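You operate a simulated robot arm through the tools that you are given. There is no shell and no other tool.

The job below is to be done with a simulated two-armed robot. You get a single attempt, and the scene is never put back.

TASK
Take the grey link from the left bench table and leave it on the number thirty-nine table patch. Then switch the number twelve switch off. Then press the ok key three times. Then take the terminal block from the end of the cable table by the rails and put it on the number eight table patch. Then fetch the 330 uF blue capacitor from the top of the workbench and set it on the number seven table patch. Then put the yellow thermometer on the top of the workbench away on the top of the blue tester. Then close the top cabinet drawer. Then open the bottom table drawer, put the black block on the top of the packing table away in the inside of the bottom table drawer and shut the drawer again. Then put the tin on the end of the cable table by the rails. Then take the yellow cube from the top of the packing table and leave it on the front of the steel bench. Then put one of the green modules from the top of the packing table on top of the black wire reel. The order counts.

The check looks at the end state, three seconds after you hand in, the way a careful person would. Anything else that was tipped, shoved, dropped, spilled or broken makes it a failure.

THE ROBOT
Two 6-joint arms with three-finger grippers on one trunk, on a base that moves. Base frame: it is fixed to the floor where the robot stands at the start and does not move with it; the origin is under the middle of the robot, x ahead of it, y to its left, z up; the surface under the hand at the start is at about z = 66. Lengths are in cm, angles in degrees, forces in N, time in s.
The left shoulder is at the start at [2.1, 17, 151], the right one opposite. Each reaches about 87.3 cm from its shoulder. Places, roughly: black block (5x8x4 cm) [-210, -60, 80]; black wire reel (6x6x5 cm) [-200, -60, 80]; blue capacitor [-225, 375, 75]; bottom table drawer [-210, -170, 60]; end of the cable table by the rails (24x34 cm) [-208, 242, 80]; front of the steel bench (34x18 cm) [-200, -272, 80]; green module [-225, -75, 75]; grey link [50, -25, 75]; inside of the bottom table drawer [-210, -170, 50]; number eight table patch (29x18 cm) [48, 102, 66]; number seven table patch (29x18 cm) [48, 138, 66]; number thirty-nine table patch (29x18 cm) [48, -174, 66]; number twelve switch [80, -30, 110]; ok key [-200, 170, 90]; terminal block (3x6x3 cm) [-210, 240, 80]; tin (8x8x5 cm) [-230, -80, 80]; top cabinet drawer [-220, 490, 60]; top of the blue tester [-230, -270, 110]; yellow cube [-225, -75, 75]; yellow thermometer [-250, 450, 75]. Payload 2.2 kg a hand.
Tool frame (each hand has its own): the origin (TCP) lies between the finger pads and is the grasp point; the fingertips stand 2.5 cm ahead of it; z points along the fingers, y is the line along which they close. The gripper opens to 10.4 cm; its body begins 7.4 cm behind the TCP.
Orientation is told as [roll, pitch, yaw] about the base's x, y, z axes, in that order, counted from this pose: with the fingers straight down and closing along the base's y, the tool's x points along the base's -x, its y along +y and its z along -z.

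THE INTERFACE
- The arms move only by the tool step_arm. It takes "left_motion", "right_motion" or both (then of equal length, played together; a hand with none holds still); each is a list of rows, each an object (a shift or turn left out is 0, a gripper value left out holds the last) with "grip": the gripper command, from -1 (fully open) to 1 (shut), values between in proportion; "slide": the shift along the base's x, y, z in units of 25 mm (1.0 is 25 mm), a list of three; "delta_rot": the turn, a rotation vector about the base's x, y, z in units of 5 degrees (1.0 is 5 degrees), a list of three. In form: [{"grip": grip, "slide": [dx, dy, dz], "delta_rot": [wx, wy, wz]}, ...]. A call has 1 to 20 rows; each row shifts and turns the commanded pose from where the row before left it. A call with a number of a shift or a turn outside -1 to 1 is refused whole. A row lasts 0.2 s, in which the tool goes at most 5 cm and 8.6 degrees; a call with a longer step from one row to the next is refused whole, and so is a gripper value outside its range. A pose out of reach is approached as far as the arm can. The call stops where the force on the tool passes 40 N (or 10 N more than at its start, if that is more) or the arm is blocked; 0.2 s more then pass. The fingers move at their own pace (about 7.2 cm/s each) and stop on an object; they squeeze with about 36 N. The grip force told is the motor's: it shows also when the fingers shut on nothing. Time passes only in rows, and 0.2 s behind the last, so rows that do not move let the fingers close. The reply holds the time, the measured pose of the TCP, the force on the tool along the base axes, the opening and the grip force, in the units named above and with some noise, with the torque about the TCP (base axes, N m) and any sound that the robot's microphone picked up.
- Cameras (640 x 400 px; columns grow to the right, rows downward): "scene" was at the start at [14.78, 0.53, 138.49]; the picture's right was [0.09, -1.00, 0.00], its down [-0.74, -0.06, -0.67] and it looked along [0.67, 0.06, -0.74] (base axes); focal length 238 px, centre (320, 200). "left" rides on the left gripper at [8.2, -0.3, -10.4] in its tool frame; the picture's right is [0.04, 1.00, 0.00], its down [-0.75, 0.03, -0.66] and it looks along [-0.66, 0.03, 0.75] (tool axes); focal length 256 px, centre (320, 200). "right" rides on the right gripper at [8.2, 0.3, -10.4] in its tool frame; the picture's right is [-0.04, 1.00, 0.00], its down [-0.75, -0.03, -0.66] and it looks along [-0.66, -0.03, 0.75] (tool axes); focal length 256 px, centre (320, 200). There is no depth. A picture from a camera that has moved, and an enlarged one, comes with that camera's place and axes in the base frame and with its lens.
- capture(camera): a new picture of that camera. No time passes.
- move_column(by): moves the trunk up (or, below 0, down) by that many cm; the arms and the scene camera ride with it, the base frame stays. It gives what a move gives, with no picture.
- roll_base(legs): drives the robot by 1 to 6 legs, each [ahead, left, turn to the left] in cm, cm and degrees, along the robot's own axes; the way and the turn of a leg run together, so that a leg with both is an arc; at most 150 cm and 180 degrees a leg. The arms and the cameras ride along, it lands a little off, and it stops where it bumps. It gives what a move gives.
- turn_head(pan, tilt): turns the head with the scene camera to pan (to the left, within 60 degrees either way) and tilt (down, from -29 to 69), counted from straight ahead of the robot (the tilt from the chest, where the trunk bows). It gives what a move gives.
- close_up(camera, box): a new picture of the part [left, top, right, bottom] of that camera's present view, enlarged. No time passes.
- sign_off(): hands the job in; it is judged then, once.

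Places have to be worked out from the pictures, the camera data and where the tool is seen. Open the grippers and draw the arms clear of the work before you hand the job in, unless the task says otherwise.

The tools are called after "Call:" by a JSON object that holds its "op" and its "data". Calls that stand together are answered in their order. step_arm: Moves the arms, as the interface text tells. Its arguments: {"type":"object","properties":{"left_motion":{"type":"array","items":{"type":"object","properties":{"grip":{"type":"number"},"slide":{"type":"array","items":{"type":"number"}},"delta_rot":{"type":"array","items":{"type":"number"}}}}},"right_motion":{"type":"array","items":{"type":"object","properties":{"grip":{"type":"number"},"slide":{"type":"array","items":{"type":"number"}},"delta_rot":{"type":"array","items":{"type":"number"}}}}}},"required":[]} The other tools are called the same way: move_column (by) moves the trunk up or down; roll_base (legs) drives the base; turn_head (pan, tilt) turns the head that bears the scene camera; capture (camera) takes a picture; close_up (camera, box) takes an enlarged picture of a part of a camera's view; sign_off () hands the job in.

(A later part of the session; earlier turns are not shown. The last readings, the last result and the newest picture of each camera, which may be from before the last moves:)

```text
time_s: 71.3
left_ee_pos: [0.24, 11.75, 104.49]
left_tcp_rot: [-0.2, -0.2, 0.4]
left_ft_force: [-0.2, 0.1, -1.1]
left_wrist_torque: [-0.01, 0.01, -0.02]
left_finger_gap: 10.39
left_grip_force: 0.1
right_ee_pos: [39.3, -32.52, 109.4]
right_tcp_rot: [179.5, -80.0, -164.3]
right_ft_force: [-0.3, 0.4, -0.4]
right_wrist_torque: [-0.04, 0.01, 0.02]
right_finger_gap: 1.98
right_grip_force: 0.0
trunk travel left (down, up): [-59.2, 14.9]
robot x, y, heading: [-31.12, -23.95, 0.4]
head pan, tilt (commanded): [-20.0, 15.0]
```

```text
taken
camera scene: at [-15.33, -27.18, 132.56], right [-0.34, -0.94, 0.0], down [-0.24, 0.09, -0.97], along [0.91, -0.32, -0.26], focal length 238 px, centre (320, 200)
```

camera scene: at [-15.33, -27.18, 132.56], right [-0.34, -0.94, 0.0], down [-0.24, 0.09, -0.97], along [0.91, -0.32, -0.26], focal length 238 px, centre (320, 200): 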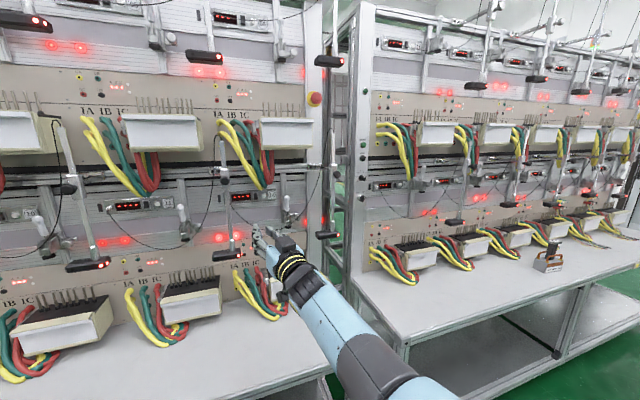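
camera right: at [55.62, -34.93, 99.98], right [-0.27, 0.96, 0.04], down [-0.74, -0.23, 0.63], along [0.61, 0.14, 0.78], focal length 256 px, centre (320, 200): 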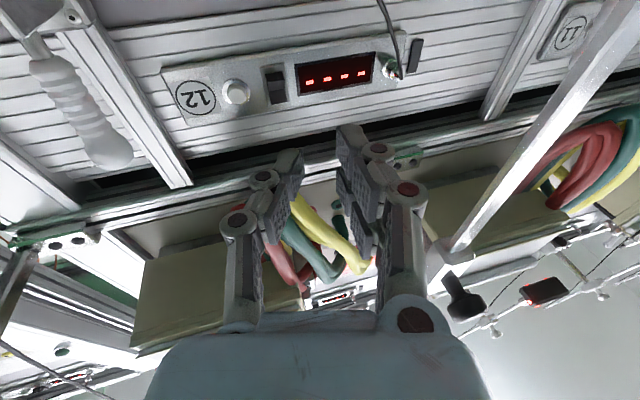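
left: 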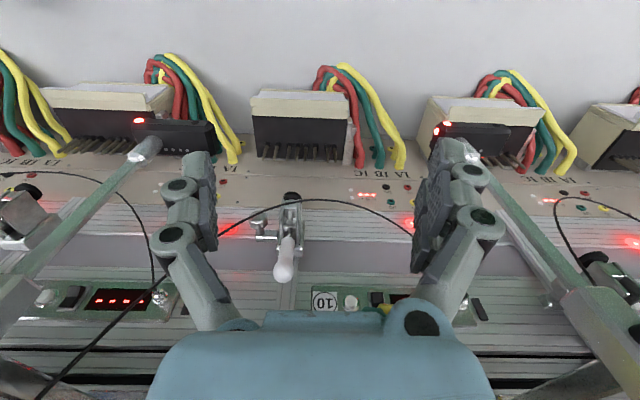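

I back to mid-aisle and turn left 90° to look along the aisle.

Call:
{"op": "roll_base", "data": {"legs": [[-45, 0, 0], [0, 0, 90]]}}

Call:
{"op": "turn_head", "data": {"pan": 20, "tilt": 15}}

Call:
{"op": "capture", "data": {"camera": "scene"}}

Call:
{"op": "turn_head", "data": {"pan": 60, "tilt": 15}}

Call:
{"op": "capture", "data": {"camera": "scene"}}

```text
time_s: 77.7
left_ee_pos: [-110.36, 9.02, 104.49]
left_tcp_rot: [-0.2, -0.2, 87.4]
left_ft_force: [-0.2, -0.1, 0.7]
left_wrist_torque: [0.03, 0.0, 0.03]
left_finger_gap: 10.39
left_grip_force: 0.1
right_ee_pos: [-64.17, 45.74, 109.42]
right_tcp_rot: [179.6, -80.0, -77.2]
right_ft_force: [-0.4, 1.0, 0.6]
right_wrist_torque: [0.01, 0.03, -0.02]
right_finger_gap: 1.99
right_grip_force: 0.1
trunk travel left (down, up): [-59.2, 14.9]
robot x, y, heading: [-76.04, -24.09, 87.6]
head pan, tilt (commanded): [-20.0, 15.0]
```

```text
time_s: 78.8
left_ee_pos: [-110.24, 9.05, 104.47]
left_tcp_rot: [-0.2, -0.2, 87.4]
left_ft_force: [0.1, -0.5, 0.0]
left_wrist_torque: [-0.01, -0.01, -0.01]
left_finger_gap: 10.39
left_grip_force: 0.0
right_ee_pos: [-64.11, 45.66, 109.31]
right_tcp_rot: [179.6, -80.0, -77.3]
right_ft_force: [0.6, 0.5, 0.1]
right_wrist_torque: [-0.02, 0.01, -0.01]
right_finger_gap: 1.99
right_grip_force: 0.1
trunk travel left (down, up): [-59.2, 14.9]
robot x, y, heading: [-75.8, -24.33, 87.3]
head pan, tilt (commanded): [20.0, 15.0]
```

```text
taken
camera scene: at [-78.86, -8.39, 132.57], right [0.95, 0.3, 0.0], down [0.08, -0.25, -0.97], along [-0.29, 0.92, -0.26], focal length 238 px, centre (320, 200)
```

scene: 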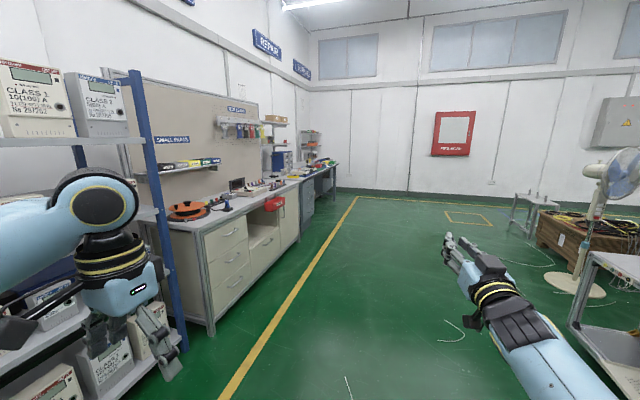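

```text
time_s: 79.9
left_ee_pos: [-110.39, 9.13, 104.45]
left_tcp_rot: [-0.2, -0.1, 87.5]
left_ft_force: [-0.2, -0.2, -0.5]
left_wrist_torque: [-0.01, 0.02, -0.02]
left_finger_gap: 10.38
left_grip_force: 0.0
right_ee_pos: [-64.21, 45.75, 109.48]
right_tcp_rot: [179.4, -80.1, -77.3]
right_ft_force: [-0.6, 0.9, -0.3]
right_wrist_torque: [0.02, 0.02, 0.03]
right_finger_gap: 1.97
right_grip_force: 0.0
trunk travel left (down, up): [-59.2, 14.9]
robot x, y, heading: [-76.31, -23.86, 87.7]
head pan, tilt (commanded): [60.0, 15.0]
```

```text
taken
camera scene: at [-83.93, -12.27, 132.57], right [0.54, 0.84, 0.0], down [0.22, -0.14, -0.97], along [-0.81, 0.52, -0.26], focal length 238 px, centre (320, 200)
```

scene: 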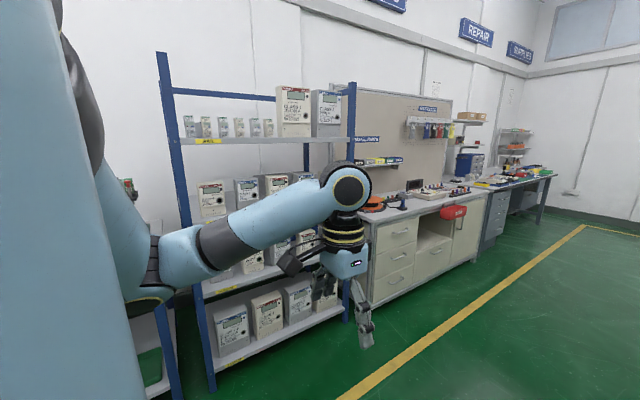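

I see the opposite row: a meter shelf, then a repair workbench with drawers. I drive on along the aisle to y≈150 and turn to face that row.

Call:
{"op": "roll_base", "data": {"legs": [[0, 0, 3], [120, 0, 0], [50, 0, 0], [0, 0, 89]]}}

Call:
{"op": "turn_head", "data": {"pan": 0, "tilt": 20}}

Call:
{"op": "capture", "data": {"camera": "scene"}}

Call:
{"op": "turn_head", "data": {"pan": -50, "tilt": 15}}

Call:
{"op": "capture", "data": {"camera": "scene"}}

```text
time_s: 92.8
left_ee_pos: [-112.49, 111.32, 104.47]
left_tcp_rot: [-0.2, -0.2, -178.7]
left_ft_force: [1.0, -0.4, 0.6]
left_wrist_torque: [0.0, -0.03, -0.02]
left_finger_gap: 10.38
left_grip_force: 0.1
right_ee_pos: [-152.22, 155.07, 109.54]
right_tcp_rot: [179.5, -80.1, 16.4]
right_ft_force: [-0.6, 0.5, 0.1]
right_wrist_torque: [0.0, 0.0, 0.03]
right_finger_gap: 1.97
right_grip_force: 0.0
trunk travel left (down, up): [-59.2, 14.9]
robot x, y, heading: [-81.67, 147.68, -178.6]
head pan, tilt (commanded): [60.0, 15.0]
```

```text
time_s: 94.1
left_ee_pos: [-112.44, 111.47, 104.43]
left_tcp_rot: [-0.2, -0.2, -178.7]
left_ft_force: [-0.8, -0.2, 0.0]
left_wrist_torque: [0.01, -0.01, 0.0]
left_finger_gap: 10.41
left_grip_force: 0.0
right_ee_pos: [-152.22, 154.97, 109.47]
right_tcp_rot: [179.5, -80.0, 16.4]
right_ft_force: [-0.1, 0.0, 0.1]
right_wrist_torque: [-0.02, -0.01, -0.01]
right_finger_gap: 1.97
right_grip_force: 0.0
trunk travel left (down, up): [-59.2, 14.9]
robot x, y, heading: [-81.76, 147.78, -178.8]
head pan, tilt (commanded): [0.0, 20.0]
```

```text
taken
camera scene: at [-98.15, 147.05, 131.75], right [-0.02, 1.0, 0.0], down [0.34, 0.01, -0.94], along [-0.94, -0.02, -0.34], focal length 238 px, centre (320, 200)
```

scene: 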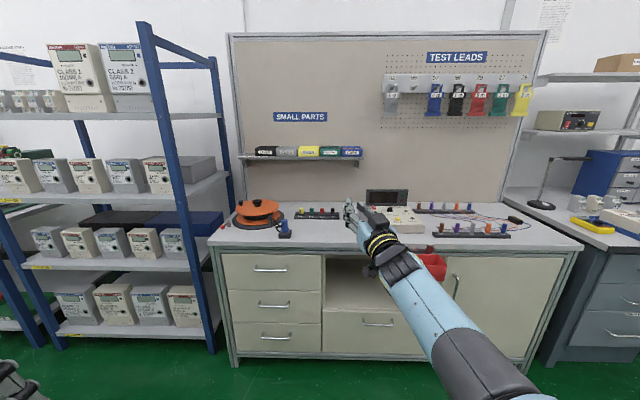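

```text
time_s: 95.2
left_ee_pos: [-112.59, 111.42, 104.45]
left_tcp_rot: [-0.2, -0.2, -178.7]
left_ft_force: [0.0, 1.0, -0.9]
left_wrist_torque: [0.02, -0.03, 0.0]
left_finger_gap: 10.41
left_grip_force: 0.1
right_ee_pos: [-152.17, 155.04, 109.45]
right_tcp_rot: [179.6, -80.0, 16.6]
right_ft_force: [0.1, -0.1, 0.1]
right_wrist_torque: [0.0, -0.03, -0.01]
right_finger_gap: 1.98
right_grip_force: 0.0
trunk travel left (down, up): [-59.2, 14.9]
robot x, y, heading: [-81.66, 147.18, -178.4]
head pan, tilt (commanded): [-50.0, 15.0]
```

```text
taken
camera scene: at [-95.02, 154.28, 132.57], right [0.75, 0.66, 0.0], down [0.17, -0.19, -0.97], along [-0.64, 0.72, -0.26], focal length 238 px, centre (320, 200)
```

scene: 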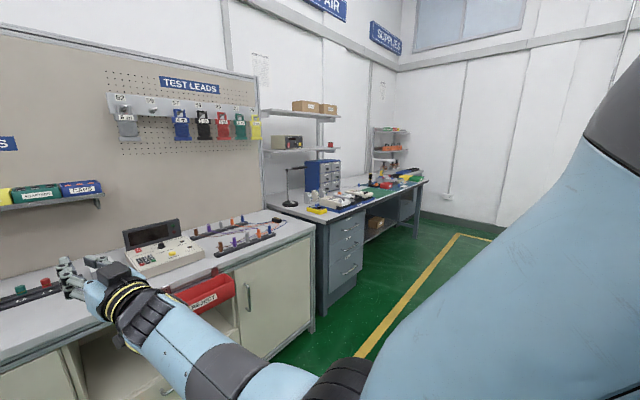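

The console with keys stands on the bench near (-205, 165). I zoom in on it.

Call:
{"op": "close_up", "data": {"camera": "scene", "box": [110, 210, 230, 285]}}

Call:
{"op": "close_up", "data": {"camera": "scene", "box": [180, 200, 310, 281]}}

Call:
{"op": "close_up", "data": {"camera": "scene", "box": [260, 100, 440, 260]}}

```text
5.33 times, centred on (170, 248) of scene
camera zoom: at [-95.02, 154.28, 132.57], right [0.75, 0.66, 0.0], down [0.17, -0.19, -0.97], along [-0.64, 0.72, -0.26], focal length 1267 px, centre (1120, -53)
```

zoom: 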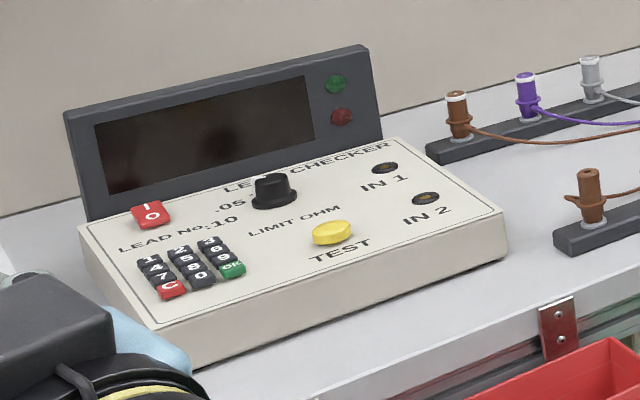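

```text
4.92 times, centred on (245, 240) of scene
camera zoom: at [-95.02, 154.28, 132.57], right [0.75, 0.66, 0.0], down [0.17, -0.19, -0.97], along [-0.64, 0.72, -0.26], focal length 1169 px, centre (689, 1)
```

zoom: 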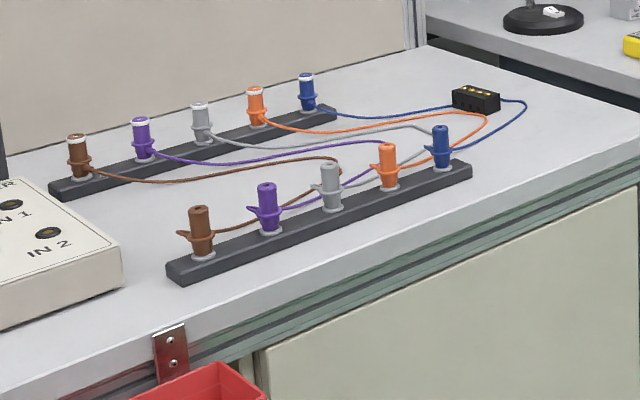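

```text
2.50 times, centred on (350, 180) of scene
camera zoom: at [-95.02, 154.28, 132.57], right [0.75, 0.66, 0.0], down [0.17, -0.19, -0.97], along [-0.64, 0.72, -0.26], focal length 594 px, centre (245, 250)
```

zoom: 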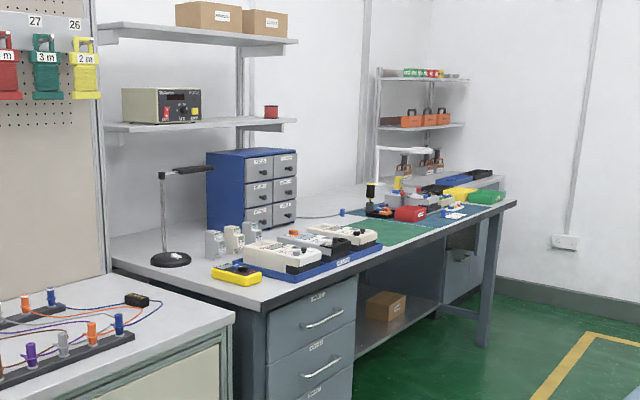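

The "LEAD CHECKER" console has a keypad with a green OK key at its lower right corner, and the black terminal block lies at the right end of the bench by the cable rails. First I turn the right hand back to fingers-down in free space.

Call:
{"op": "step_arm", "data": {"right_motion": [{"delta_rot": [0.284, -0.959, 0]}, {"delta_rot": [0.284, -0.959, 0]}, {"delta_rot": [0.284, -0.959, 0]}, {"delta_rot": [0.284, -0.959, 0]}, {"delta_rot": [0.284, -0.959, 0]}, {"delta_rot": [0.284, -0.959, 0]}, {"delta_rot": [0.284, -0.959, 0]}, {"delta_rot": [0.284, -0.959, 0]}, {"delta_rot": [0.284, -0.959, 0]}, {"delta_rot": [0.284, -0.959, 0]}, {}]}}

Call:
{"op": "capture", "data": {"camera": "scene"}}

```text
time_s: 97.6
left_ee_pos: [-112.59, 111.37, 104.48]
left_tcp_rot: [-0.2, -0.1, -178.7]
left_ft_force: [0.3, 0.6, 0.6]
left_wrist_torque: [-0.03, -0.06, 0.0]
left_finger_gap: 10.4
left_grip_force: 0.0
right_ee_pos: [-152.22, 154.95, 109.5]
right_tcp_rot: [-0.5, -50.0, -163.5]
right_ft_force: [0.3, 0.0, 0.3]
right_wrist_torque: [0.02, 0.02, 0.0]
right_finger_gap: 1.97
right_grip_force: 0.2
trunk travel left (down, up): [-59.2, 14.9]
robot x, y, heading: [-81.53, 147.1, -178.9]
head pan, tilt (commanded): [-50.0, 15.0]
```

```text
taken
camera scene: at [-95.0, 154.28, 132.57], right [0.75, 0.66, 0.0], down [0.17, -0.19, -0.97], along [-0.64, 0.73, -0.26], focal length 238 px, centre (320, 200)
```

scene: 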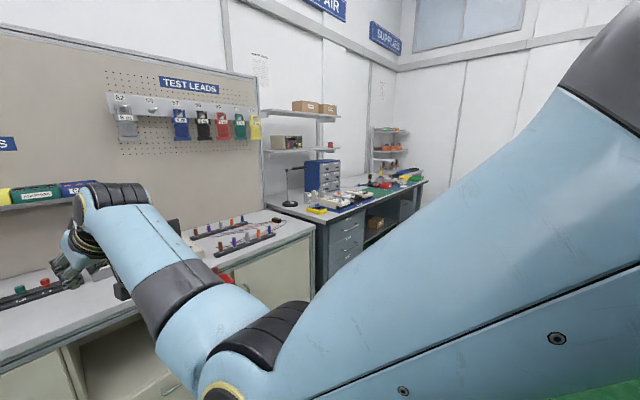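

The turn goes as planned (pitch now -50°). I finish it and turn the yaw to 180°.

Call:
{"op": "step_arm", "data": {"right_motion": [{"delta_rot": [0.284, -0.959, 0]}, {"delta_rot": [0.284, -0.959, 0]}, {"delta_rot": [0.284, -0.959, 0]}, {"delta_rot": [0.284, -0.959, 0]}, {"delta_rot": [0.284, -0.959, 0]}, {"delta_rot": [0.284, -0.959, 0]}, {"delta_rot": [0.284, -0.959, 0]}, {"delta_rot": [0.284, -0.959, 0]}, {"delta_rot": [0.284, -0.959, 0]}, {"delta_rot": [0.284, -0.959, 0]}, {"delta_rot": [0, 0, -0.8]}, {"delta_rot": [0, 0, -0.8]}, {"delta_rot": [0, 0, -0.8]}, {"delta_rot": [0, 0, -0.8]}, {}]}}

Call:
{"op": "turn_head", "data": {"pan": -10, "tilt": 30}}

Call:
{"op": "capture", "data": {"camera": "scene"}}

Call:
{"op": "capture", "data": {"camera": "right"}}

```text
time_s: 100.8
left_ee_pos: [-112.49, 111.35, 104.58]
left_tcp_rot: [-0.1, -0.3, -178.8]
left_ft_force: [0.1, -0.5, 0.6]
left_wrist_torque: [0.0, -0.01, -0.01]
left_finger_gap: 10.44
left_grip_force: 0.2
right_ee_pos: [-148.05, 156.54, 109.79]
right_tcp_rot: [-0.5, -0.2, -179.5]
right_ft_force: [0.3, 0.0, -1.1]
right_wrist_torque: [0.05, -0.03, 0.0]
right_finger_gap: 1.99
right_grip_force: 0.0
right hand out of reach, approached as far as the arm can: row 8, 9, 10
trunk travel left (down, up): [-59.2, 14.9]
robot x, y, heading: [-81.35, 147.59, -178.8]
head pan, tilt (commanded): [-50.0, 15.0]
```

```text
time_s: 101.9
left_ee_pos: [-112.57, 111.4, 104.34]
left_tcp_rot: [-0.2, -0.2, -178.7]
left_ft_force: [-0.1, 0.8, 1.1]
left_wrist_torque: [0.01, -0.03, 0.02]
left_finger_gap: 10.39
left_grip_force: 0.0
right_ee_pos: [-148.14, 156.64, 109.84]
right_tcp_rot: [-0.5, -0.1, -179.4]
right_ft_force: [0.2, 0.0, -0.2]
right_wrist_torque: [0.01, 0.06, 0.03]
right_finger_gap: 1.99
right_grip_force: 0.0
trunk travel left (down, up): [-59.2, 14.9]
robot x, y, heading: [-81.63, 147.45, -178.3]
head pan, tilt (commanded): [-10.0, 30.0]
```

```text
taken
camera scene: at [-97.79, 148.65, 130.15], right [0.15, 0.99, 0.0], down [0.49, -0.08, -0.87], along [-0.86, 0.13, -0.5], focal length 238 px, centre (320, 200)
```

scene: 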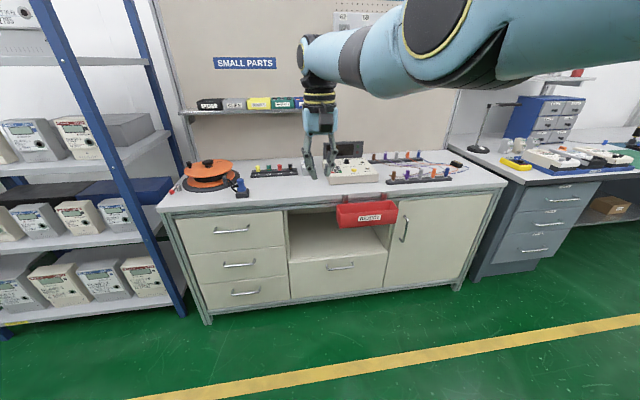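

```text
taken
camera right: at [-140.02, 156.22, 120.16], right [-0.03, -1.0, -0.01], down [-0.75, 0.02, 0.66], along [-0.66, 0.03, -0.75], focal length 256 px, centre (320, 200)
```

right: 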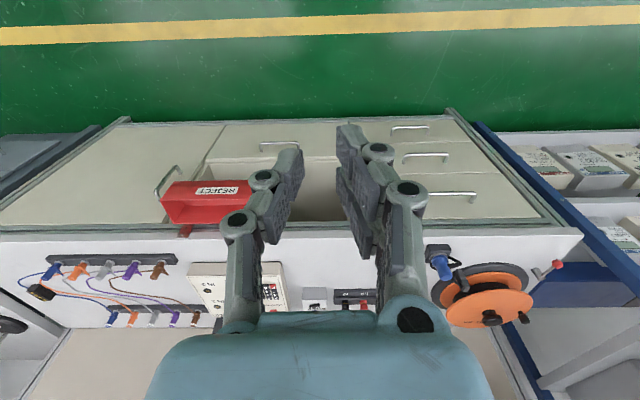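

The bench top is near z=82 with its front edge at x≈-174; the terminal block is near (-205, 238, 84). I drive ahead 40 cm so the right hand stands over the console.

Call:
{"op": "roll_base", "data": {"legs": [[38, -8, 0]]}}

Call:
{"op": "turn_head", "data": {"pan": -5, "tilt": 35}}

Call:
{"op": "capture", "data": {"camera": "scene"}}

Call:
{"op": "capture", "data": {"camera": "right"}}

```text
time_s: 104.3
left_ee_pos: [-149.71, 118.56, 104.43]
left_tcp_rot: [-0.2, -0.1, -178.4]
left_ft_force: [-0.6, -1.2, -1.4]
left_wrist_torque: [-0.05, -0.01, 0.0]
left_finger_gap: 10.4
left_grip_force: 0.1
right_ee_pos: [-185.5, 163.56, 109.84]
right_tcp_rot: [-0.4, -0.2, -179.3]
right_ft_force: [-1.0, -0.7, 0.0]
right_wrist_torque: [0.0, 0.0, -0.01]
right_finger_gap: 2.0
right_grip_force: 0.1
trunk travel left (down, up): [-59.2, 14.9]
robot x, y, heading: [-118.97, 154.96, -178.3]
head pan, tilt (commanded): [-10.0, 30.0]
```

```text
time_s: 105.0
left_ee_pos: [-149.69, 118.52, 104.35]
left_tcp_rot: [-0.2, -0.2, -178.6]
left_ft_force: [0.2, 0.0, 0.2]
left_wrist_torque: [-0.01, -0.03, 0.0]
left_finger_gap: 10.41
left_grip_force: 0.1
right_ee_pos: [-185.23, 163.73, 109.79]
right_tcp_rot: [-0.5, -0.1, -179.3]
right_ft_force: [1.2, -0.5, -0.4]
right_wrist_torque: [-0.02, 0.01, -0.04]
right_finger_gap: 1.96
right_grip_force: 0.0
trunk travel left (down, up): [-59.2, 14.9]
robot x, y, heading: [-118.87, 155.16, -178.5]
head pan, tilt (commanded): [-5.0, 35.0]
```

```text
taken
camera scene: at [-134.85, 155.1, 129.37], right [0.06, 1.0, 0.0], down [0.57, -0.04, -0.82], along [-0.82, 0.05, -0.57], focal length 238 px, centre (320, 200)
```

scene: 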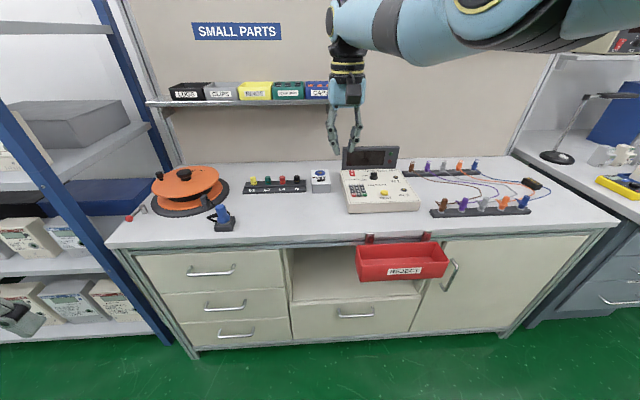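

```text
taken
camera right: at [-177.24, 163.36, 120.16], right [-0.03, -1.0, -0.01], down [-0.75, 0.02, 0.66], along [-0.66, 0.03, -0.75], focal length 256 px, centre (320, 200)
```

right: 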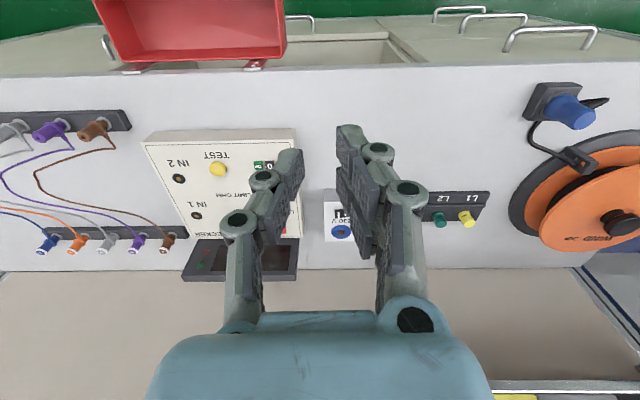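

Call:
{"op": "close_up", "data": {"camera": "scene", "box": [335, 160, 425, 216]}}

Call:
{"op": "close_up", "data": {"camera": "right", "box": [190, 120, 320, 201]}}

```text
7.11 times, centred on (380, 188) of scene
camera zoom: at [-134.85, 155.1, 129.37], right [0.06, 1.0, 0.0], down [0.57, -0.04, -0.82], along [-0.82, 0.05, -0.57], focal length 1689 px, centre (-107, 285)
```

zoom: 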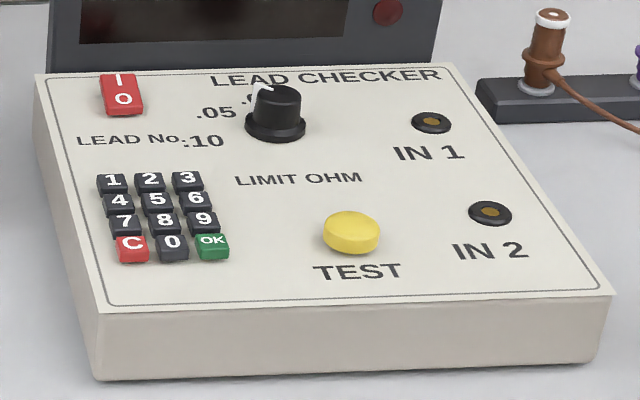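

```text
4.92 times, centred on (255, 160) of right
camera zoom: at [-177.24, 163.36, 120.16], right [-0.03, -1.0, -0.01], down [-0.75, 0.02, 0.66], along [-0.66, 0.03, -0.75], focal length 1260 px, centre (640, 394)
```

zoom: 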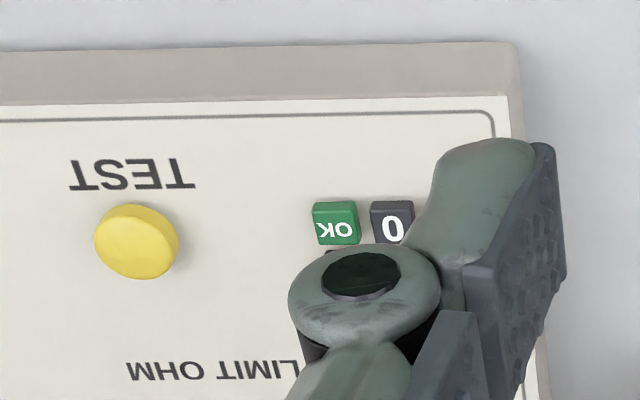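

The OK key triangulates to about (-198.1, 173.5, 87.8), 1.35 cm wide. I tilt the right hand 25° so its single fingertip leads, and bring it over the key at a safe height.

Call:
{"op": "step_arm", "data": {"right_motion": [{"slide": [-0.8, 0.55, 0], "delta_rot": [-1, 0, 0], "grip": 0.23}, {"slide": [-0.8, 0.55, 0], "delta_rot": [-1, 0, 0]}, {"slide": [-0.8, 0.55, 0], "delta_rot": [-1, 0, 0]}, {"slide": [-0.8, 0.55, 0], "delta_rot": [-1, 0, 0]}, {"slide": [-0.8, 0.55, 0], "delta_rot": [-1, 0, 0]}, {"slide": [-0.9, 0.55, -0.5]}, {"slide": [0, 0, -1]}, {"slide": [0, 0, -1]}, {"slide": [0, 0, -1]}, {}]}}

Call:
{"op": "close_up", "data": {"camera": "scene", "box": [310, 110, 450, 220]}}

Call:
{"op": "capture", "data": {"camera": "right"}}

```text
time_s: 107.2
left_ee_pos: [-149.6, 118.61, 104.52]
left_tcp_rot: [-0.2, -0.2, -178.5]
left_ft_force: [-0.5, -0.3, 0.5]
left_wrist_torque: [0.05, -0.02, 0.0]
left_finger_gap: 10.38
left_grip_force: 0.0
right_ee_pos: [-185.35, 173.2, 102.96]
right_tcp_rot: [24.6, -0.5, -179.4]
right_ft_force: [-0.7, 0.0, 0.6]
right_wrist_torque: [0.0, -0.02, 0.0]
right_finger_gap: 4.02
right_grip_force: 0.0
right hand out of reach, approached as far as the arm can: row 1, 2, 3, 4, 5, 6, 7, 8, 9
trunk travel left (down, up): [-59.2, 14.9]
robot x, y, heading: [-119.07, 154.71, -178.3]
head pan, tilt (commanded): [-5.0, 35.0]
```

```text
3.64 times, centred on (380, 165) of scene
camera zoom: at [-134.83, 155.09, 129.37], right [0.06, 1.0, 0.0], down [0.57, -0.04, -0.82], along [-0.82, 0.05, -0.57], focal length 864 px, centre (102, 327)
```

zoom: 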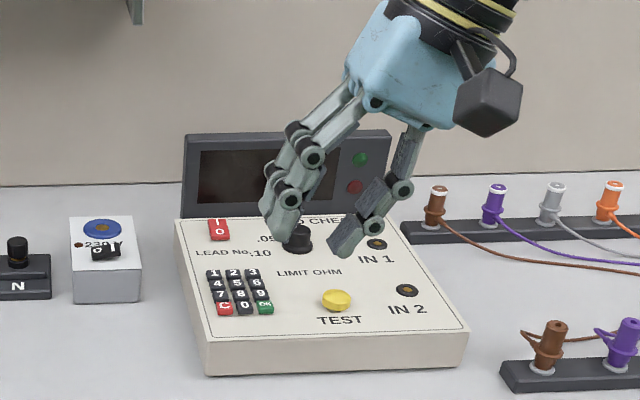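

```text
taken
camera right: at [-177.3, 177.28, 112.38], right [-0.03, -0.91, 0.41], down [-0.75, 0.29, 0.59], along [-0.66, -0.29, -0.69], focal length 256 px, centre (320, 200)
```

right: 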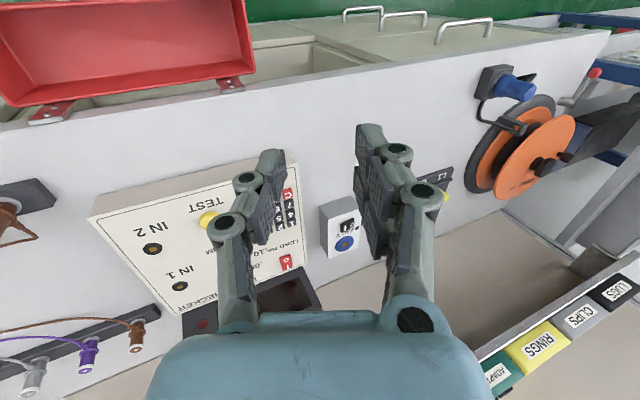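

The arm ran out of reach at x=-185. I drive the base 9 cm nearer, with the fingertips still well above the console.

Call:
{"op": "roll_base", "data": {"legs": [[10, 0, 0]]}}

Call:
{"op": "move_column", "data": {"by": -4}}

Call:
{"op": "close_up", "data": {"camera": "scene", "box": [310, 110, 450, 220]}}

Call:
{"op": "capture", "data": {"camera": "right"}}

```text
time_s: 108.3
left_ee_pos: [-159.94, 118.32, 104.27]
left_tcp_rot: [-0.2, -0.1, -178.3]
left_ft_force: [-0.8, 1.1, -0.7]
left_wrist_torque: [0.01, -0.05, -0.01]
left_finger_gap: 10.39
left_grip_force: 0.0
right_ee_pos: [-195.62, 172.76, 102.79]
right_tcp_rot: [24.5, -0.2, -179.3]
right_ft_force: [0.4, -0.3, 0.8]
right_wrist_torque: [-0.03, -0.01, 0.0]
right_finger_gap: 4.0
right_grip_force: 0.0
trunk travel left (down, up): [-59.2, 14.9]
robot x, y, heading: [-128.8, 154.88, -178.4]
head pan, tilt (commanded): [-5.0, 35.0]
```

```text
time_s: 109.2
left_ee_pos: [-159.78, 118.27, 100.49]
left_tcp_rot: [-0.2, -0.1, -178.4]
left_ft_force: [0.0, -1.1, 0.2]
left_wrist_torque: [-0.01, -0.02, 0.0]
left_finger_gap: 10.41
left_grip_force: 0.1
right_ee_pos: [-195.71, 172.87, 98.91]
right_tcp_rot: [24.5, -0.4, -179.3]
right_ft_force: [-0.2, -0.8, 0.2]
right_wrist_torque: [0.02, 0.0, -0.01]
right_finger_gap: 4.01
right_grip_force: 0.0
trunk travel left (down, up): [-55.2, 18.9]
robot x, y, heading: [-129.3, 154.52, -178.7]
head pan, tilt (commanded): [-5.0, 35.0]
```

```text
3.64 times, centred on (380, 165) of scene
camera zoom: at [-145.03, 154.82, 125.35], right [0.06, 1.0, 0.0], down [0.57, -0.03, -0.82], along [-0.82, 0.05, -0.57], focal length 864 px, centre (102, 327)
```

zoom: 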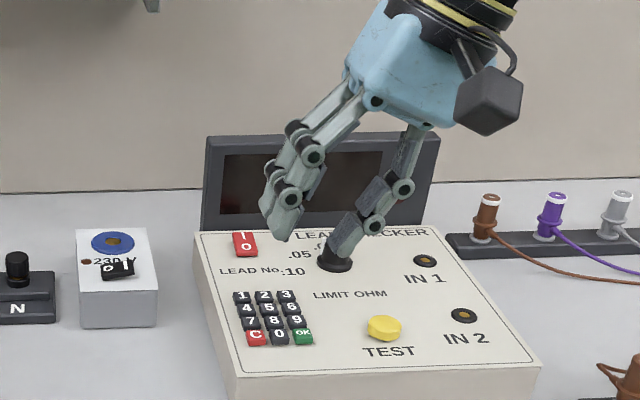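

```text
taken
camera right: at [-187.52, 176.94, 108.45], right [-0.03, -0.91, 0.41], down [-0.75, 0.29, 0.59], along [-0.66, -0.3, -0.69], focal length 256 px, centre (320, 200)
```

right: 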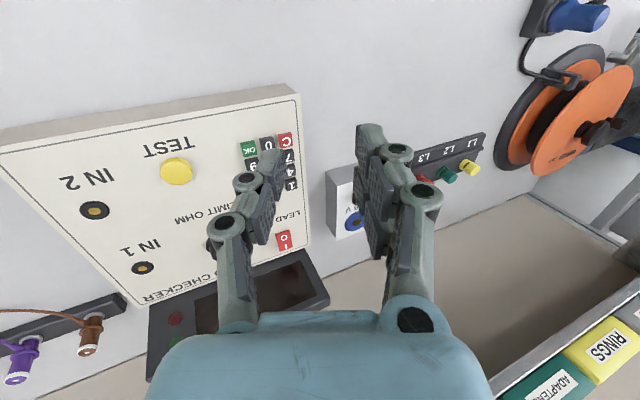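

The fingertip shows where I calculated it. I move it above the OK key and down 4 cm, then look again.

Call:
{"op": "step_arm", "data": {"right_motion": [{"slide": [-0.65, -0.15, 0]}, {"slide": [-0.65, -0.15, 0]}, {"slide": [0, 0, -0.8]}, {"slide": [0, 0, -0.8]}, {}]}}

Call:
{"op": "close_up", "data": {"camera": "scene", "box": [335, 150, 405, 205]}}

Call:
{"op": "close_up", "data": {"camera": "right", "box": [190, 90, 350, 190]}}

```text
time_s: 110.4
left_ee_pos: [-159.8, 118.29, 100.41]
left_tcp_rot: [-0.2, -0.2, -178.4]
left_ft_force: [1.0, -0.2, 0.7]
left_wrist_torque: [0.0, 0.01, -0.03]
left_finger_gap: 10.38
left_grip_force: 0.0
right_ee_pos: [-194.76, 172.03, 95.77]
right_tcp_rot: [24.5, -0.4, -179.4]
right_ft_force: [-0.4, -0.6, 1.6]
right_wrist_torque: [0.0, 0.01, 0.01]
right_finger_gap: 3.97
right_grip_force: 0.0
right hand out of reach, approached as far as the arm can: row 1, 2, 3, 4
trunk travel left (down, up): [-55.2, 18.9]
robot x, y, heading: [-129.14, 154.51, -178.5]
head pan, tilt (commanded): [-5.0, 35.0]
```

```text
7.27 times, centred on (370, 178) of scene
camera zoom: at [-145.08, 154.79, 125.34], right [0.06, 1.0, 0.0], down [0.57, -0.03, -0.82], along [-0.82, 0.05, -0.57], focal length 1728 px, centre (-44, 364)
```

zoom: 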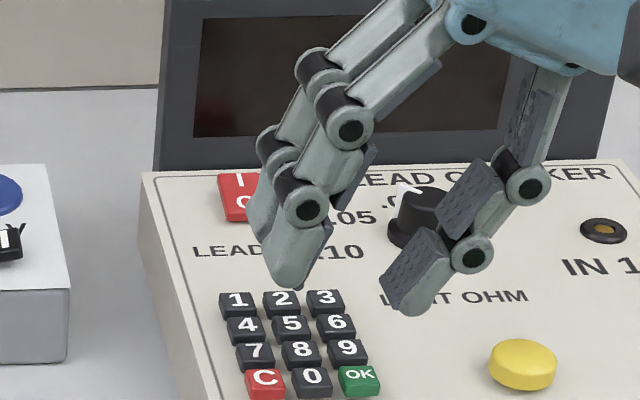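

```text
4.00 times, centred on (270, 140) of right
camera zoom: at [-186.67, 176.19, 105.28], right [-0.03, -0.91, 0.41], down [-0.75, 0.29, 0.59], along [-0.66, -0.3, -0.69], focal length 1024 px, centre (520, 440)
```

zoom: 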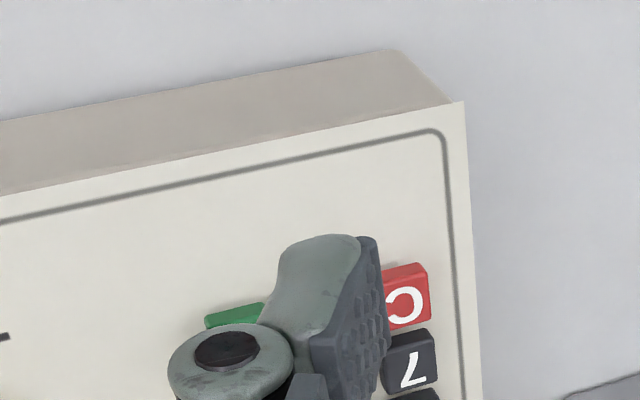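

The reach is still short because the shoulder is high. I raise the hand, then lower the trunk 16 cm so the shoulder comes nearer to the key's height.

Call:
{"op": "step_arm", "data": {"right_motion": [{"slide": [0, 0, 1]}, {"slide": [0, 0, 1]}, {"slide": [0, 0, 1]}, {"slide": [0, 0, 1]}, {"slide": [0, 0, 1]}, {"slide": [0, 0, 1]}, {}]}}

Call:
{"op": "move_column", "data": {"by": -8}}

```text
time_s: 112.0
left_ee_pos: [-159.76, 118.18, 100.36]
left_tcp_rot: [-0.1, -0.1, -178.4]
left_ft_force: [0.1, 0.7, 0.2]
left_wrist_torque: [0.01, 0.02, -0.01]
left_finger_gap: 10.39
left_grip_force: 0.1
right_ee_pos: [-194.58, 172.28, 111.19]
right_tcp_rot: [24.5, -0.4, -179.4]
right_ft_force: [-0.5, -0.4, 0.2]
right_wrist_torque: [0.0, -0.03, 0.0]
right_finger_gap: 3.98
right_grip_force: 0.1
trunk travel left (down, up): [-55.2, 18.9]
robot x, y, heading: [-128.83, 154.72, -178.4]
head pan, tilt (commanded): [-5.0, 35.0]
```

```text
time_s: 113.1
left_ee_pos: [-159.78, 118.43, 92.41]
left_tcp_rot: [-0.1, -0.2, -178.3]
left_ft_force: [0.3, -0.1, -1.4]
left_wrist_torque: [0.0, 0.06, 0.01]
left_finger_gap: 10.44
left_grip_force: 0.0
right_ee_pos: [-194.65, 172.23, 102.99]
right_tcp_rot: [24.5, -0.4, -179.4]
right_ft_force: [-0.1, -0.2, -0.2]
right_wrist_torque: [-0.01, 0.0, -0.03]
right_finger_gap: 4.04
right_grip_force: 0.1
trunk travel left (down, up): [-47.2, 26.9]
robot x, y, heading: [-128.91, 154.08, -178.4]
head pan, tilt (commanded): [-5.0, 35.0]
```

Call:
{"op": "move_column", "data": {"by": -8}}

Call:
{"op": "step_arm", "data": {"right_motion": [{"slide": [-0.8, -0.05, 0]}, {"slide": [-0.8, -0.05, 0]}, {}]}}

Call:
{"op": "close_up", "data": {"camera": "scene", "box": [335, 110, 435, 200]}}

Call:
{"op": "close_up", "data": {"camera": "right", "box": [190, 90, 350, 190]}}

```text
time_s: 114.3
left_ee_pos: [-159.79, 118.35, 84.53]
left_tcp_rot: [-0.2, -0.2, -178.4]
left_ft_force: [0.1, -0.3, 0.8]
left_wrist_torque: [0.0, 0.03, -0.02]
left_finger_gap: 10.39
left_grip_force: 0.0
right_ee_pos: [-194.71, 172.19, 94.96]
right_tcp_rot: [24.5, -0.5, -179.4]
right_ft_force: [-0.3, 0.5, 0.9]
right_wrist_torque: [0.02, 0.0, 0.0]
right_finger_gap: 4.0
right_grip_force: 0.1
trunk travel left (down, up): [-39.2, 34.9]
robot x, y, heading: [-129.23, 154.72, -178.4]
head pan, tilt (commanded): [-5.0, 35.0]
```

```text
time_s: 115.1
left_ee_pos: [-159.78, 118.36, 84.55]
left_tcp_rot: [-0.2, -0.2, -178.4]
left_ft_force: [-0.9, 0.0, 0.0]
left_wrist_torque: [0.03, 0.0, -0.04]
left_finger_gap: 10.38
left_grip_force: 0.0
right_ee_pos: [-198.61, 172.09, 94.84]
right_tcp_rot: [24.5, -0.5, -179.4]
right_ft_force: [0.3, -0.5, 0.4]
right_wrist_torque: [0.02, 0.02, 0.02]
right_finger_gap: 4.0
right_grip_force: 0.1
trunk travel left (down, up): [-39.2, 34.9]
robot x, y, heading: [-129.16, 154.98, -178.3]
head pan, tilt (commanded): [-5.0, 35.0]
```

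```text
4.44 times, centred on (385, 155) of scene
camera zoom: at [-145.49, 154.81, 109.01], right [0.06, 1.0, 0.0], down [0.57, -0.03, -0.82], along [-0.82, 0.05, -0.57], focal length 1056 px, centre (31, 400)
```

zoom: 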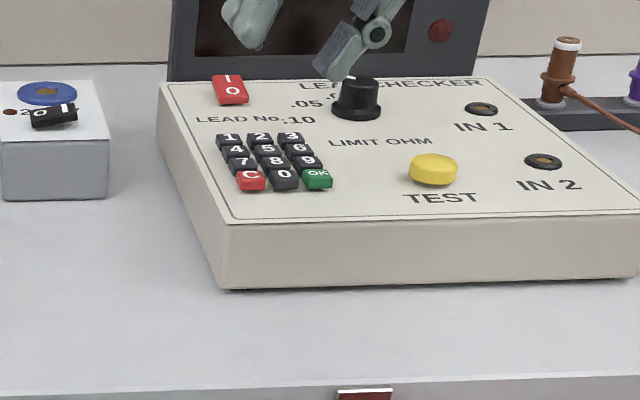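

```text
4.00 times, centred on (270, 140) of right
camera zoom: at [-190.53, 176.13, 104.34], right [-0.03, -0.91, 0.41], down [-0.75, 0.29, 0.59], along [-0.66, -0.3, -0.69], focal length 1024 px, centre (520, 440)
```

zoom: 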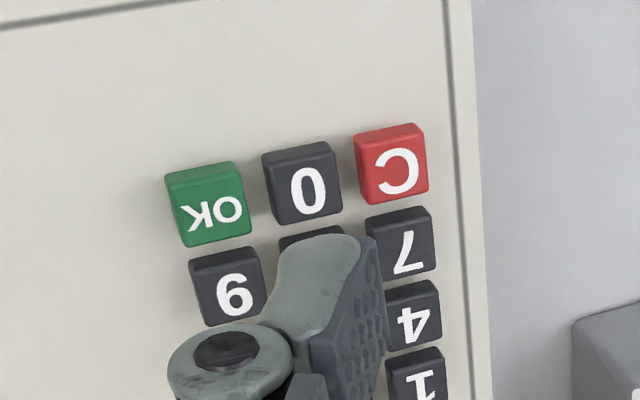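

Two scene views and the hand camera agree: the OK key's top is at about (-200.3, 174.3, 85.4). I shift the tip over it and go down to about 1 cm above.

Call:
{"op": "step_arm", "data": {"right_motion": [{"slide": [-0.6, 0.16, 0]}, {"slide": [0, 0, -0.8]}, {"slide": [0, 0, -0.6]}, {"slide": [0, 0, -0.3]}, {}]}}

Call:
{"op": "close_up", "data": {"camera": "scene", "box": [345, 120, 425, 170]}}

Call:
{"op": "close_up", "data": {"camera": "right", "box": [190, 90, 350, 190]}}

```text
time_s: 116.3
left_ee_pos: [-159.8, 118.29, 84.39]
left_tcp_rot: [-0.2, -0.3, -178.4]
left_ft_force: [-0.2, 0.2, -0.3]
left_wrist_torque: [0.03, 0.0, -0.01]
left_finger_gap: 10.37
left_grip_force: 0.1
right_ee_pos: [-198.77, 172.27, 90.6]
right_tcp_rot: [24.5, -0.4, -179.4]
right_ft_force: [0.0, 1.0, 0.3]
right_wrist_torque: [-0.02, 0.0, -0.03]
right_finger_gap: 4.03
right_grip_force: 0.0
right hand out of reach, approached as far as the arm can: row 1, 2
trunk travel left (down, up): [-39.2, 34.9]
robot x, y, heading: [-129.09, 154.81, -178.4]
head pan, tilt (commanded): [-5.0, 35.0]
```

```text
8.00 times, centred on (385, 145) of scene
camera zoom: at [-145.49, 154.8, 109.01], right [0.06, 1.0, 0.0], down [0.57, -0.03, -0.82], along [-0.82, 0.05, -0.57], focal length 1900 px, centre (-200, 640)
```

zoom: 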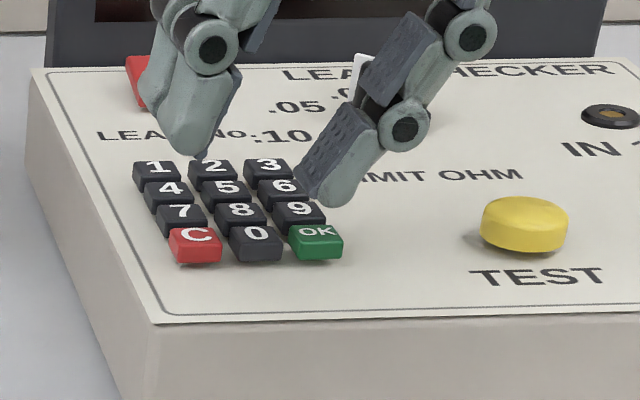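

```text
4.00 times, centred on (270, 140) of right
camera zoom: at [-190.68, 176.43, 100.12], right [-0.03, -0.91, 0.41], down [-0.75, 0.29, 0.59], along [-0.66, -0.3, -0.69], focal length 1024 px, centre (520, 440)
```

zoom: 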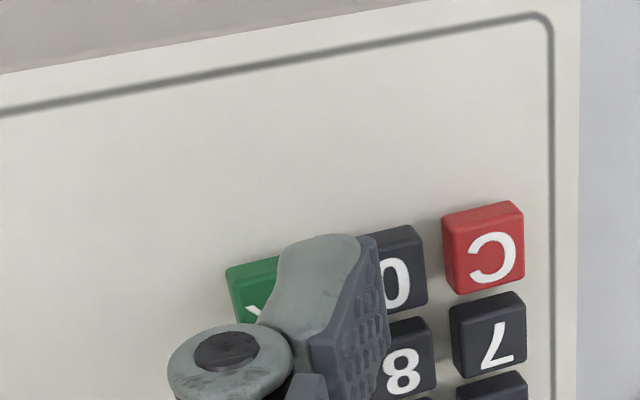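

Close, but the arm is again at its limit; I raise the hand 4 cm and drive the base 5 cm nearer.

Call:
{"op": "step_arm", "data": {"right_motion": [{"slide": [0, 0, 1]}, {"slide": [0, 0, 1]}, {}]}}

Call:
{"op": "roll_base", "data": {"legs": [[5, 0, 0]]}}

Call:
{"op": "close_up", "data": {"camera": "right", "box": [190, 90, 350, 190]}}

Call:
{"op": "capture", "data": {"camera": "scene"}}

```text
time_s: 117.1
left_ee_pos: [-159.7, 118.43, 84.48]
left_tcp_rot: [-0.2, -0.1, -178.5]
left_ft_force: [-0.3, 0.5, -0.4]
left_wrist_torque: [-0.01, -0.03, 0.05]
left_finger_gap: 10.38
left_grip_force: 0.1
right_ee_pos: [-199.15, 172.36, 95.83]
right_tcp_rot: [24.5, -0.4, -179.4]
right_ft_force: [-0.1, -1.4, -0.3]
right_wrist_torque: [-0.02, -0.02, 0.01]
right_finger_gap: 4.0
right_grip_force: 0.1
trunk travel left (down, up): [-39.2, 34.9]
robot x, y, heading: [-128.94, 154.56, -178.6]
head pan, tilt (commanded): [-5.0, 35.0]
```

```text
time_s: 118.0
left_ee_pos: [-165.03, 118.14, 84.39]
left_tcp_rot: [-0.2, -0.1, -178.4]
left_ft_force: [-0.8, 0.2, -0.8]
left_wrist_torque: [0.01, 0.01, -0.01]
left_finger_gap: 10.4
left_grip_force: 0.0
right_ee_pos: [-204.39, 172.31, 95.59]
right_tcp_rot: [24.5, -0.3, -179.4]
right_ft_force: [-0.4, -0.1, -0.6]
right_wrist_torque: [-0.02, -0.07, 0.02]
right_finger_gap: 4.04
right_grip_force: 0.1
trunk travel left (down, up): [-39.2, 34.9]
robot x, y, heading: [-134.03, 154.58, -178.3]
head pan, tilt (commanded): [-5.0, 35.0]
```

```text
4.00 times, centred on (270, 140) of right
camera zoom: at [-196.27, 176.31, 105.19], right [-0.03, -0.91, 0.41], down [-0.75, 0.29, 0.59], along [-0.66, -0.3, -0.69], focal length 1024 px, centre (520, 440)
```

zoom: 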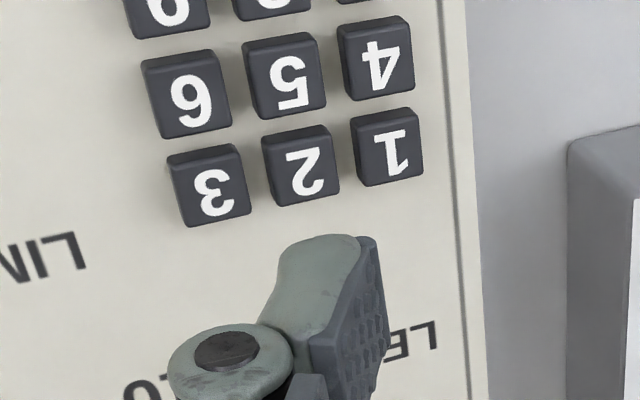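

```text
taken
camera scene: at [-150.67, 154.68, 108.98], right [0.06, 1.0, 0.0], down [0.57, -0.03, -0.82], along [-0.82, 0.05, -0.58], focal length 238 px, centre (320, 200)
```

scene: 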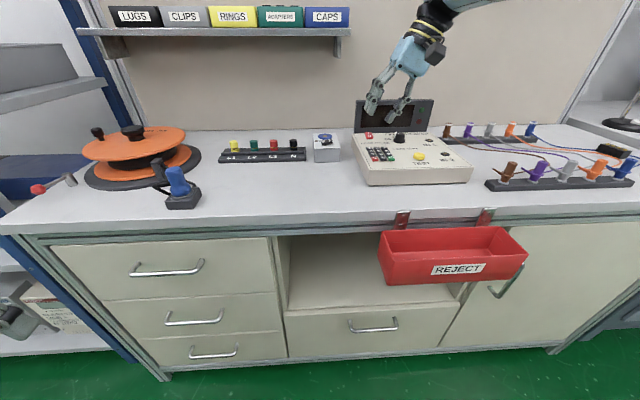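

Now there is reach to spare. I slide back over the OK key and lower to about 1.5 cm above it.

Call:
{"op": "step_arm", "data": {"right_motion": [{"slide": [0.88, 0.08, 0]}, {"slide": [0.88, 0, 0]}, {"slide": [0, 0, -0.8]}, {"slide": [0, 0, -0.8]}, {}]}}

Call:
{"op": "close_up", "data": {"camera": "scene", "box": [345, 100, 445, 170]}}

Call:
{"op": "close_up", "data": {"camera": "right", "box": [190, 90, 350, 190]}}

```text
time_s: 119.2
left_ee_pos: [-164.69, 118.3, 84.54]
left_tcp_rot: [-0.2, -0.3, -178.5]
left_ft_force: [0.2, 0.9, -0.1]
left_wrist_torque: [-0.02, 0.01, 0.0]
left_finger_gap: 10.39
left_grip_force: 0.0
right_ee_pos: [-204.0, 172.14, 91.91]
right_tcp_rot: [24.4, -0.4, -179.4]
right_ft_force: [-0.6, -0.3, 0.5]
right_wrist_torque: [-0.03, -0.02, -0.03]
right_finger_gap: 3.98
right_grip_force: 0.1
right hand out of reach, approached as far as the arm can: row 1, 2
trunk travel left (down, up): [-39.2, 34.9]
robot x, y, heading: [-133.97, 154.53, -178.5]
head pan, tilt (commanded): [-5.0, 35.0]
```

```text
5.71 times, centred on (395, 135) of scene
camera zoom: at [-150.5, 154.68, 109.01], right [0.06, 1.0, 0.0], down [0.57, -0.03, -0.82], along [-0.82, 0.05, -0.57], focal length 1357 px, centre (-109, 571)
```

zoom: 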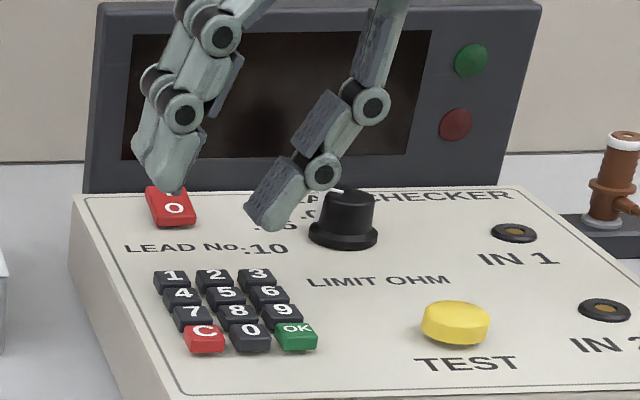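

```text
4.00 times, centred on (270, 140) of right
camera zoom: at [-195.86, 176.2, 101.38], right [-0.03, -0.91, 0.41], down [-0.75, 0.29, 0.59], along [-0.66, -0.29, -0.69], focal length 1024 px, centre (520, 440)
```

zoom: 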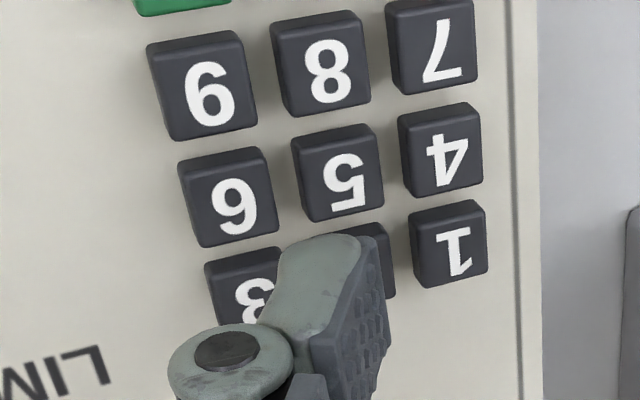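

The arm seems locked at full stretch, so inward moves fail. I raise the hand to bend the elbow, then slide back over the key and come down again.

Call:
{"op": "step_arm", "data": {"right_motion": [{"slide": [0, 0, 1]}, {"slide": [0, 0, 1]}, {"slide": [0, 0, 1]}, {"slide": [0, 0, 1]}, {"slide": [0, 0, 1]}, {}]}}

Call:
{"op": "step_arm", "data": {"right_motion": [{"slide": [0.6, 0, 0]}, {"slide": [0.6, 0, 0]}, {"slide": [0.4, 0, 0]}, {}]}}

```text
time_s: 120.6
left_ee_pos: [-164.89, 118.12, 84.38]
left_tcp_rot: [-0.1, -0.2, -178.4]
left_ft_force: [-0.9, 0.6, -0.2]
left_wrist_torque: [-0.01, 0.02, 0.03]
left_finger_gap: 10.4
left_grip_force: 0.0
right_ee_pos: [-204.27, 172.23, 104.25]
right_tcp_rot: [24.5, -0.4, -179.4]
right_ft_force: [-0.3, -0.4, -0.2]
right_wrist_torque: [0.0, 0.01, 0.0]
right_finger_gap: 3.98
right_grip_force: 0.1
trunk travel left (down, up): [-39.2, 34.9]
robot x, y, heading: [-134.26, 154.55, -178.3]
head pan, tilt (commanded): [-5.0, 35.0]
```

```text
time_s: 121.6
left_ee_pos: [-164.78, 118.25, 84.49]
left_tcp_rot: [-0.2, -0.2, -178.4]
left_ft_force: [0.2, 0.0, -0.1]
left_wrist_torque: [0.05, 0.01, -0.01]
left_finger_gap: 10.4
left_grip_force: 0.1
right_ee_pos: [-201.24, 172.32, 104.14]
right_tcp_rot: [24.5, -0.4, -179.4]
right_ft_force: [0.0, 0.0, 0.6]
right_wrist_torque: [-0.01, 0.0, -0.01]
right_finger_gap: 3.99
right_grip_force: 0.1
right hand out of reach, approached as far as the arm can: row 3
trunk travel left (down, up): [-39.2, 34.9]
robot x, y, heading: [-133.85, 154.51, -178.5]
head pan, tilt (commanded): [-5.0, 35.0]
```

Call:
{"op": "step_arm", "data": {"right_motion": [{"slide": [0, 0, -0.8]}, {"slide": [0, 0, -0.8]}, {"slide": [0, 0, -0.8]}, {"slide": [0, 0, -0.8]}, {}]}}

Call:
{"op": "close_up", "data": {"camera": "scene", "box": [345, 100, 445, 170]}}

Call:
{"op": "close_up", "data": {"camera": "right", "box": [190, 90, 350, 190]}}

```text
time_s: 122.8
left_ee_pos: [-164.82, 118.22, 84.48]
left_tcp_rot: [-0.2, -0.2, -178.5]
left_ft_force: [0.3, 0.5, 1.1]
left_wrist_torque: [0.03, 0.01, -0.01]
left_finger_gap: 10.39
left_grip_force: 0.0
right_ee_pos: [-201.4, 172.29, 96.23]
right_tcp_rot: [24.5, -0.4, -179.3]
right_ft_force: [-0.4, -0.4, 0.5]
right_wrist_torque: [-0.01, -0.02, 0.03]
right_finger_gap: 4.0
right_grip_force: 0.0
trunk travel left (down, up): [-39.2, 34.9]
robot x, y, heading: [-134.33, 154.64, -178.4]
head pan, tilt (commanded): [-5.0, 35.0]
```

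```text
5.71 times, centred on (395, 135) of scene
camera zoom: at [-150.5, 154.68, 109.01], right [0.06, 1.0, 0.0], down [0.57, -0.03, -0.82], along [-0.82, 0.05, -0.57], focal length 1357 px, centre (-109, 571)
```

zoom: 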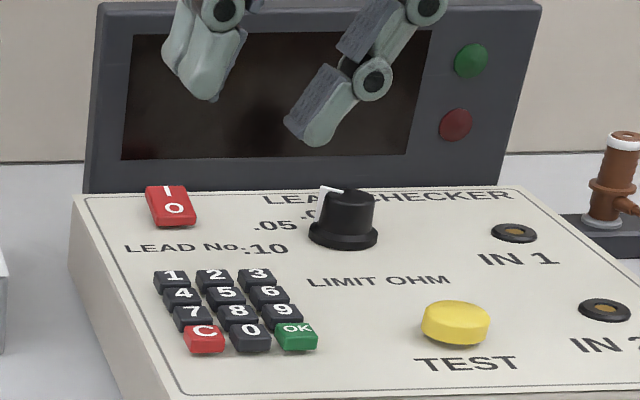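

```text
4.00 times, centred on (270, 140) of right
camera zoom: at [-193.22, 176.38, 105.74], right [-0.03, -0.91, 0.41], down [-0.75, 0.29, 0.59], along [-0.66, -0.3, -0.69], focal length 1024 px, centre (520, 440)
```

zoom: 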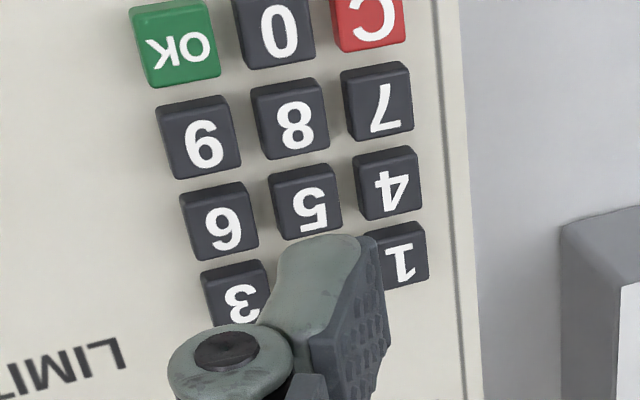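

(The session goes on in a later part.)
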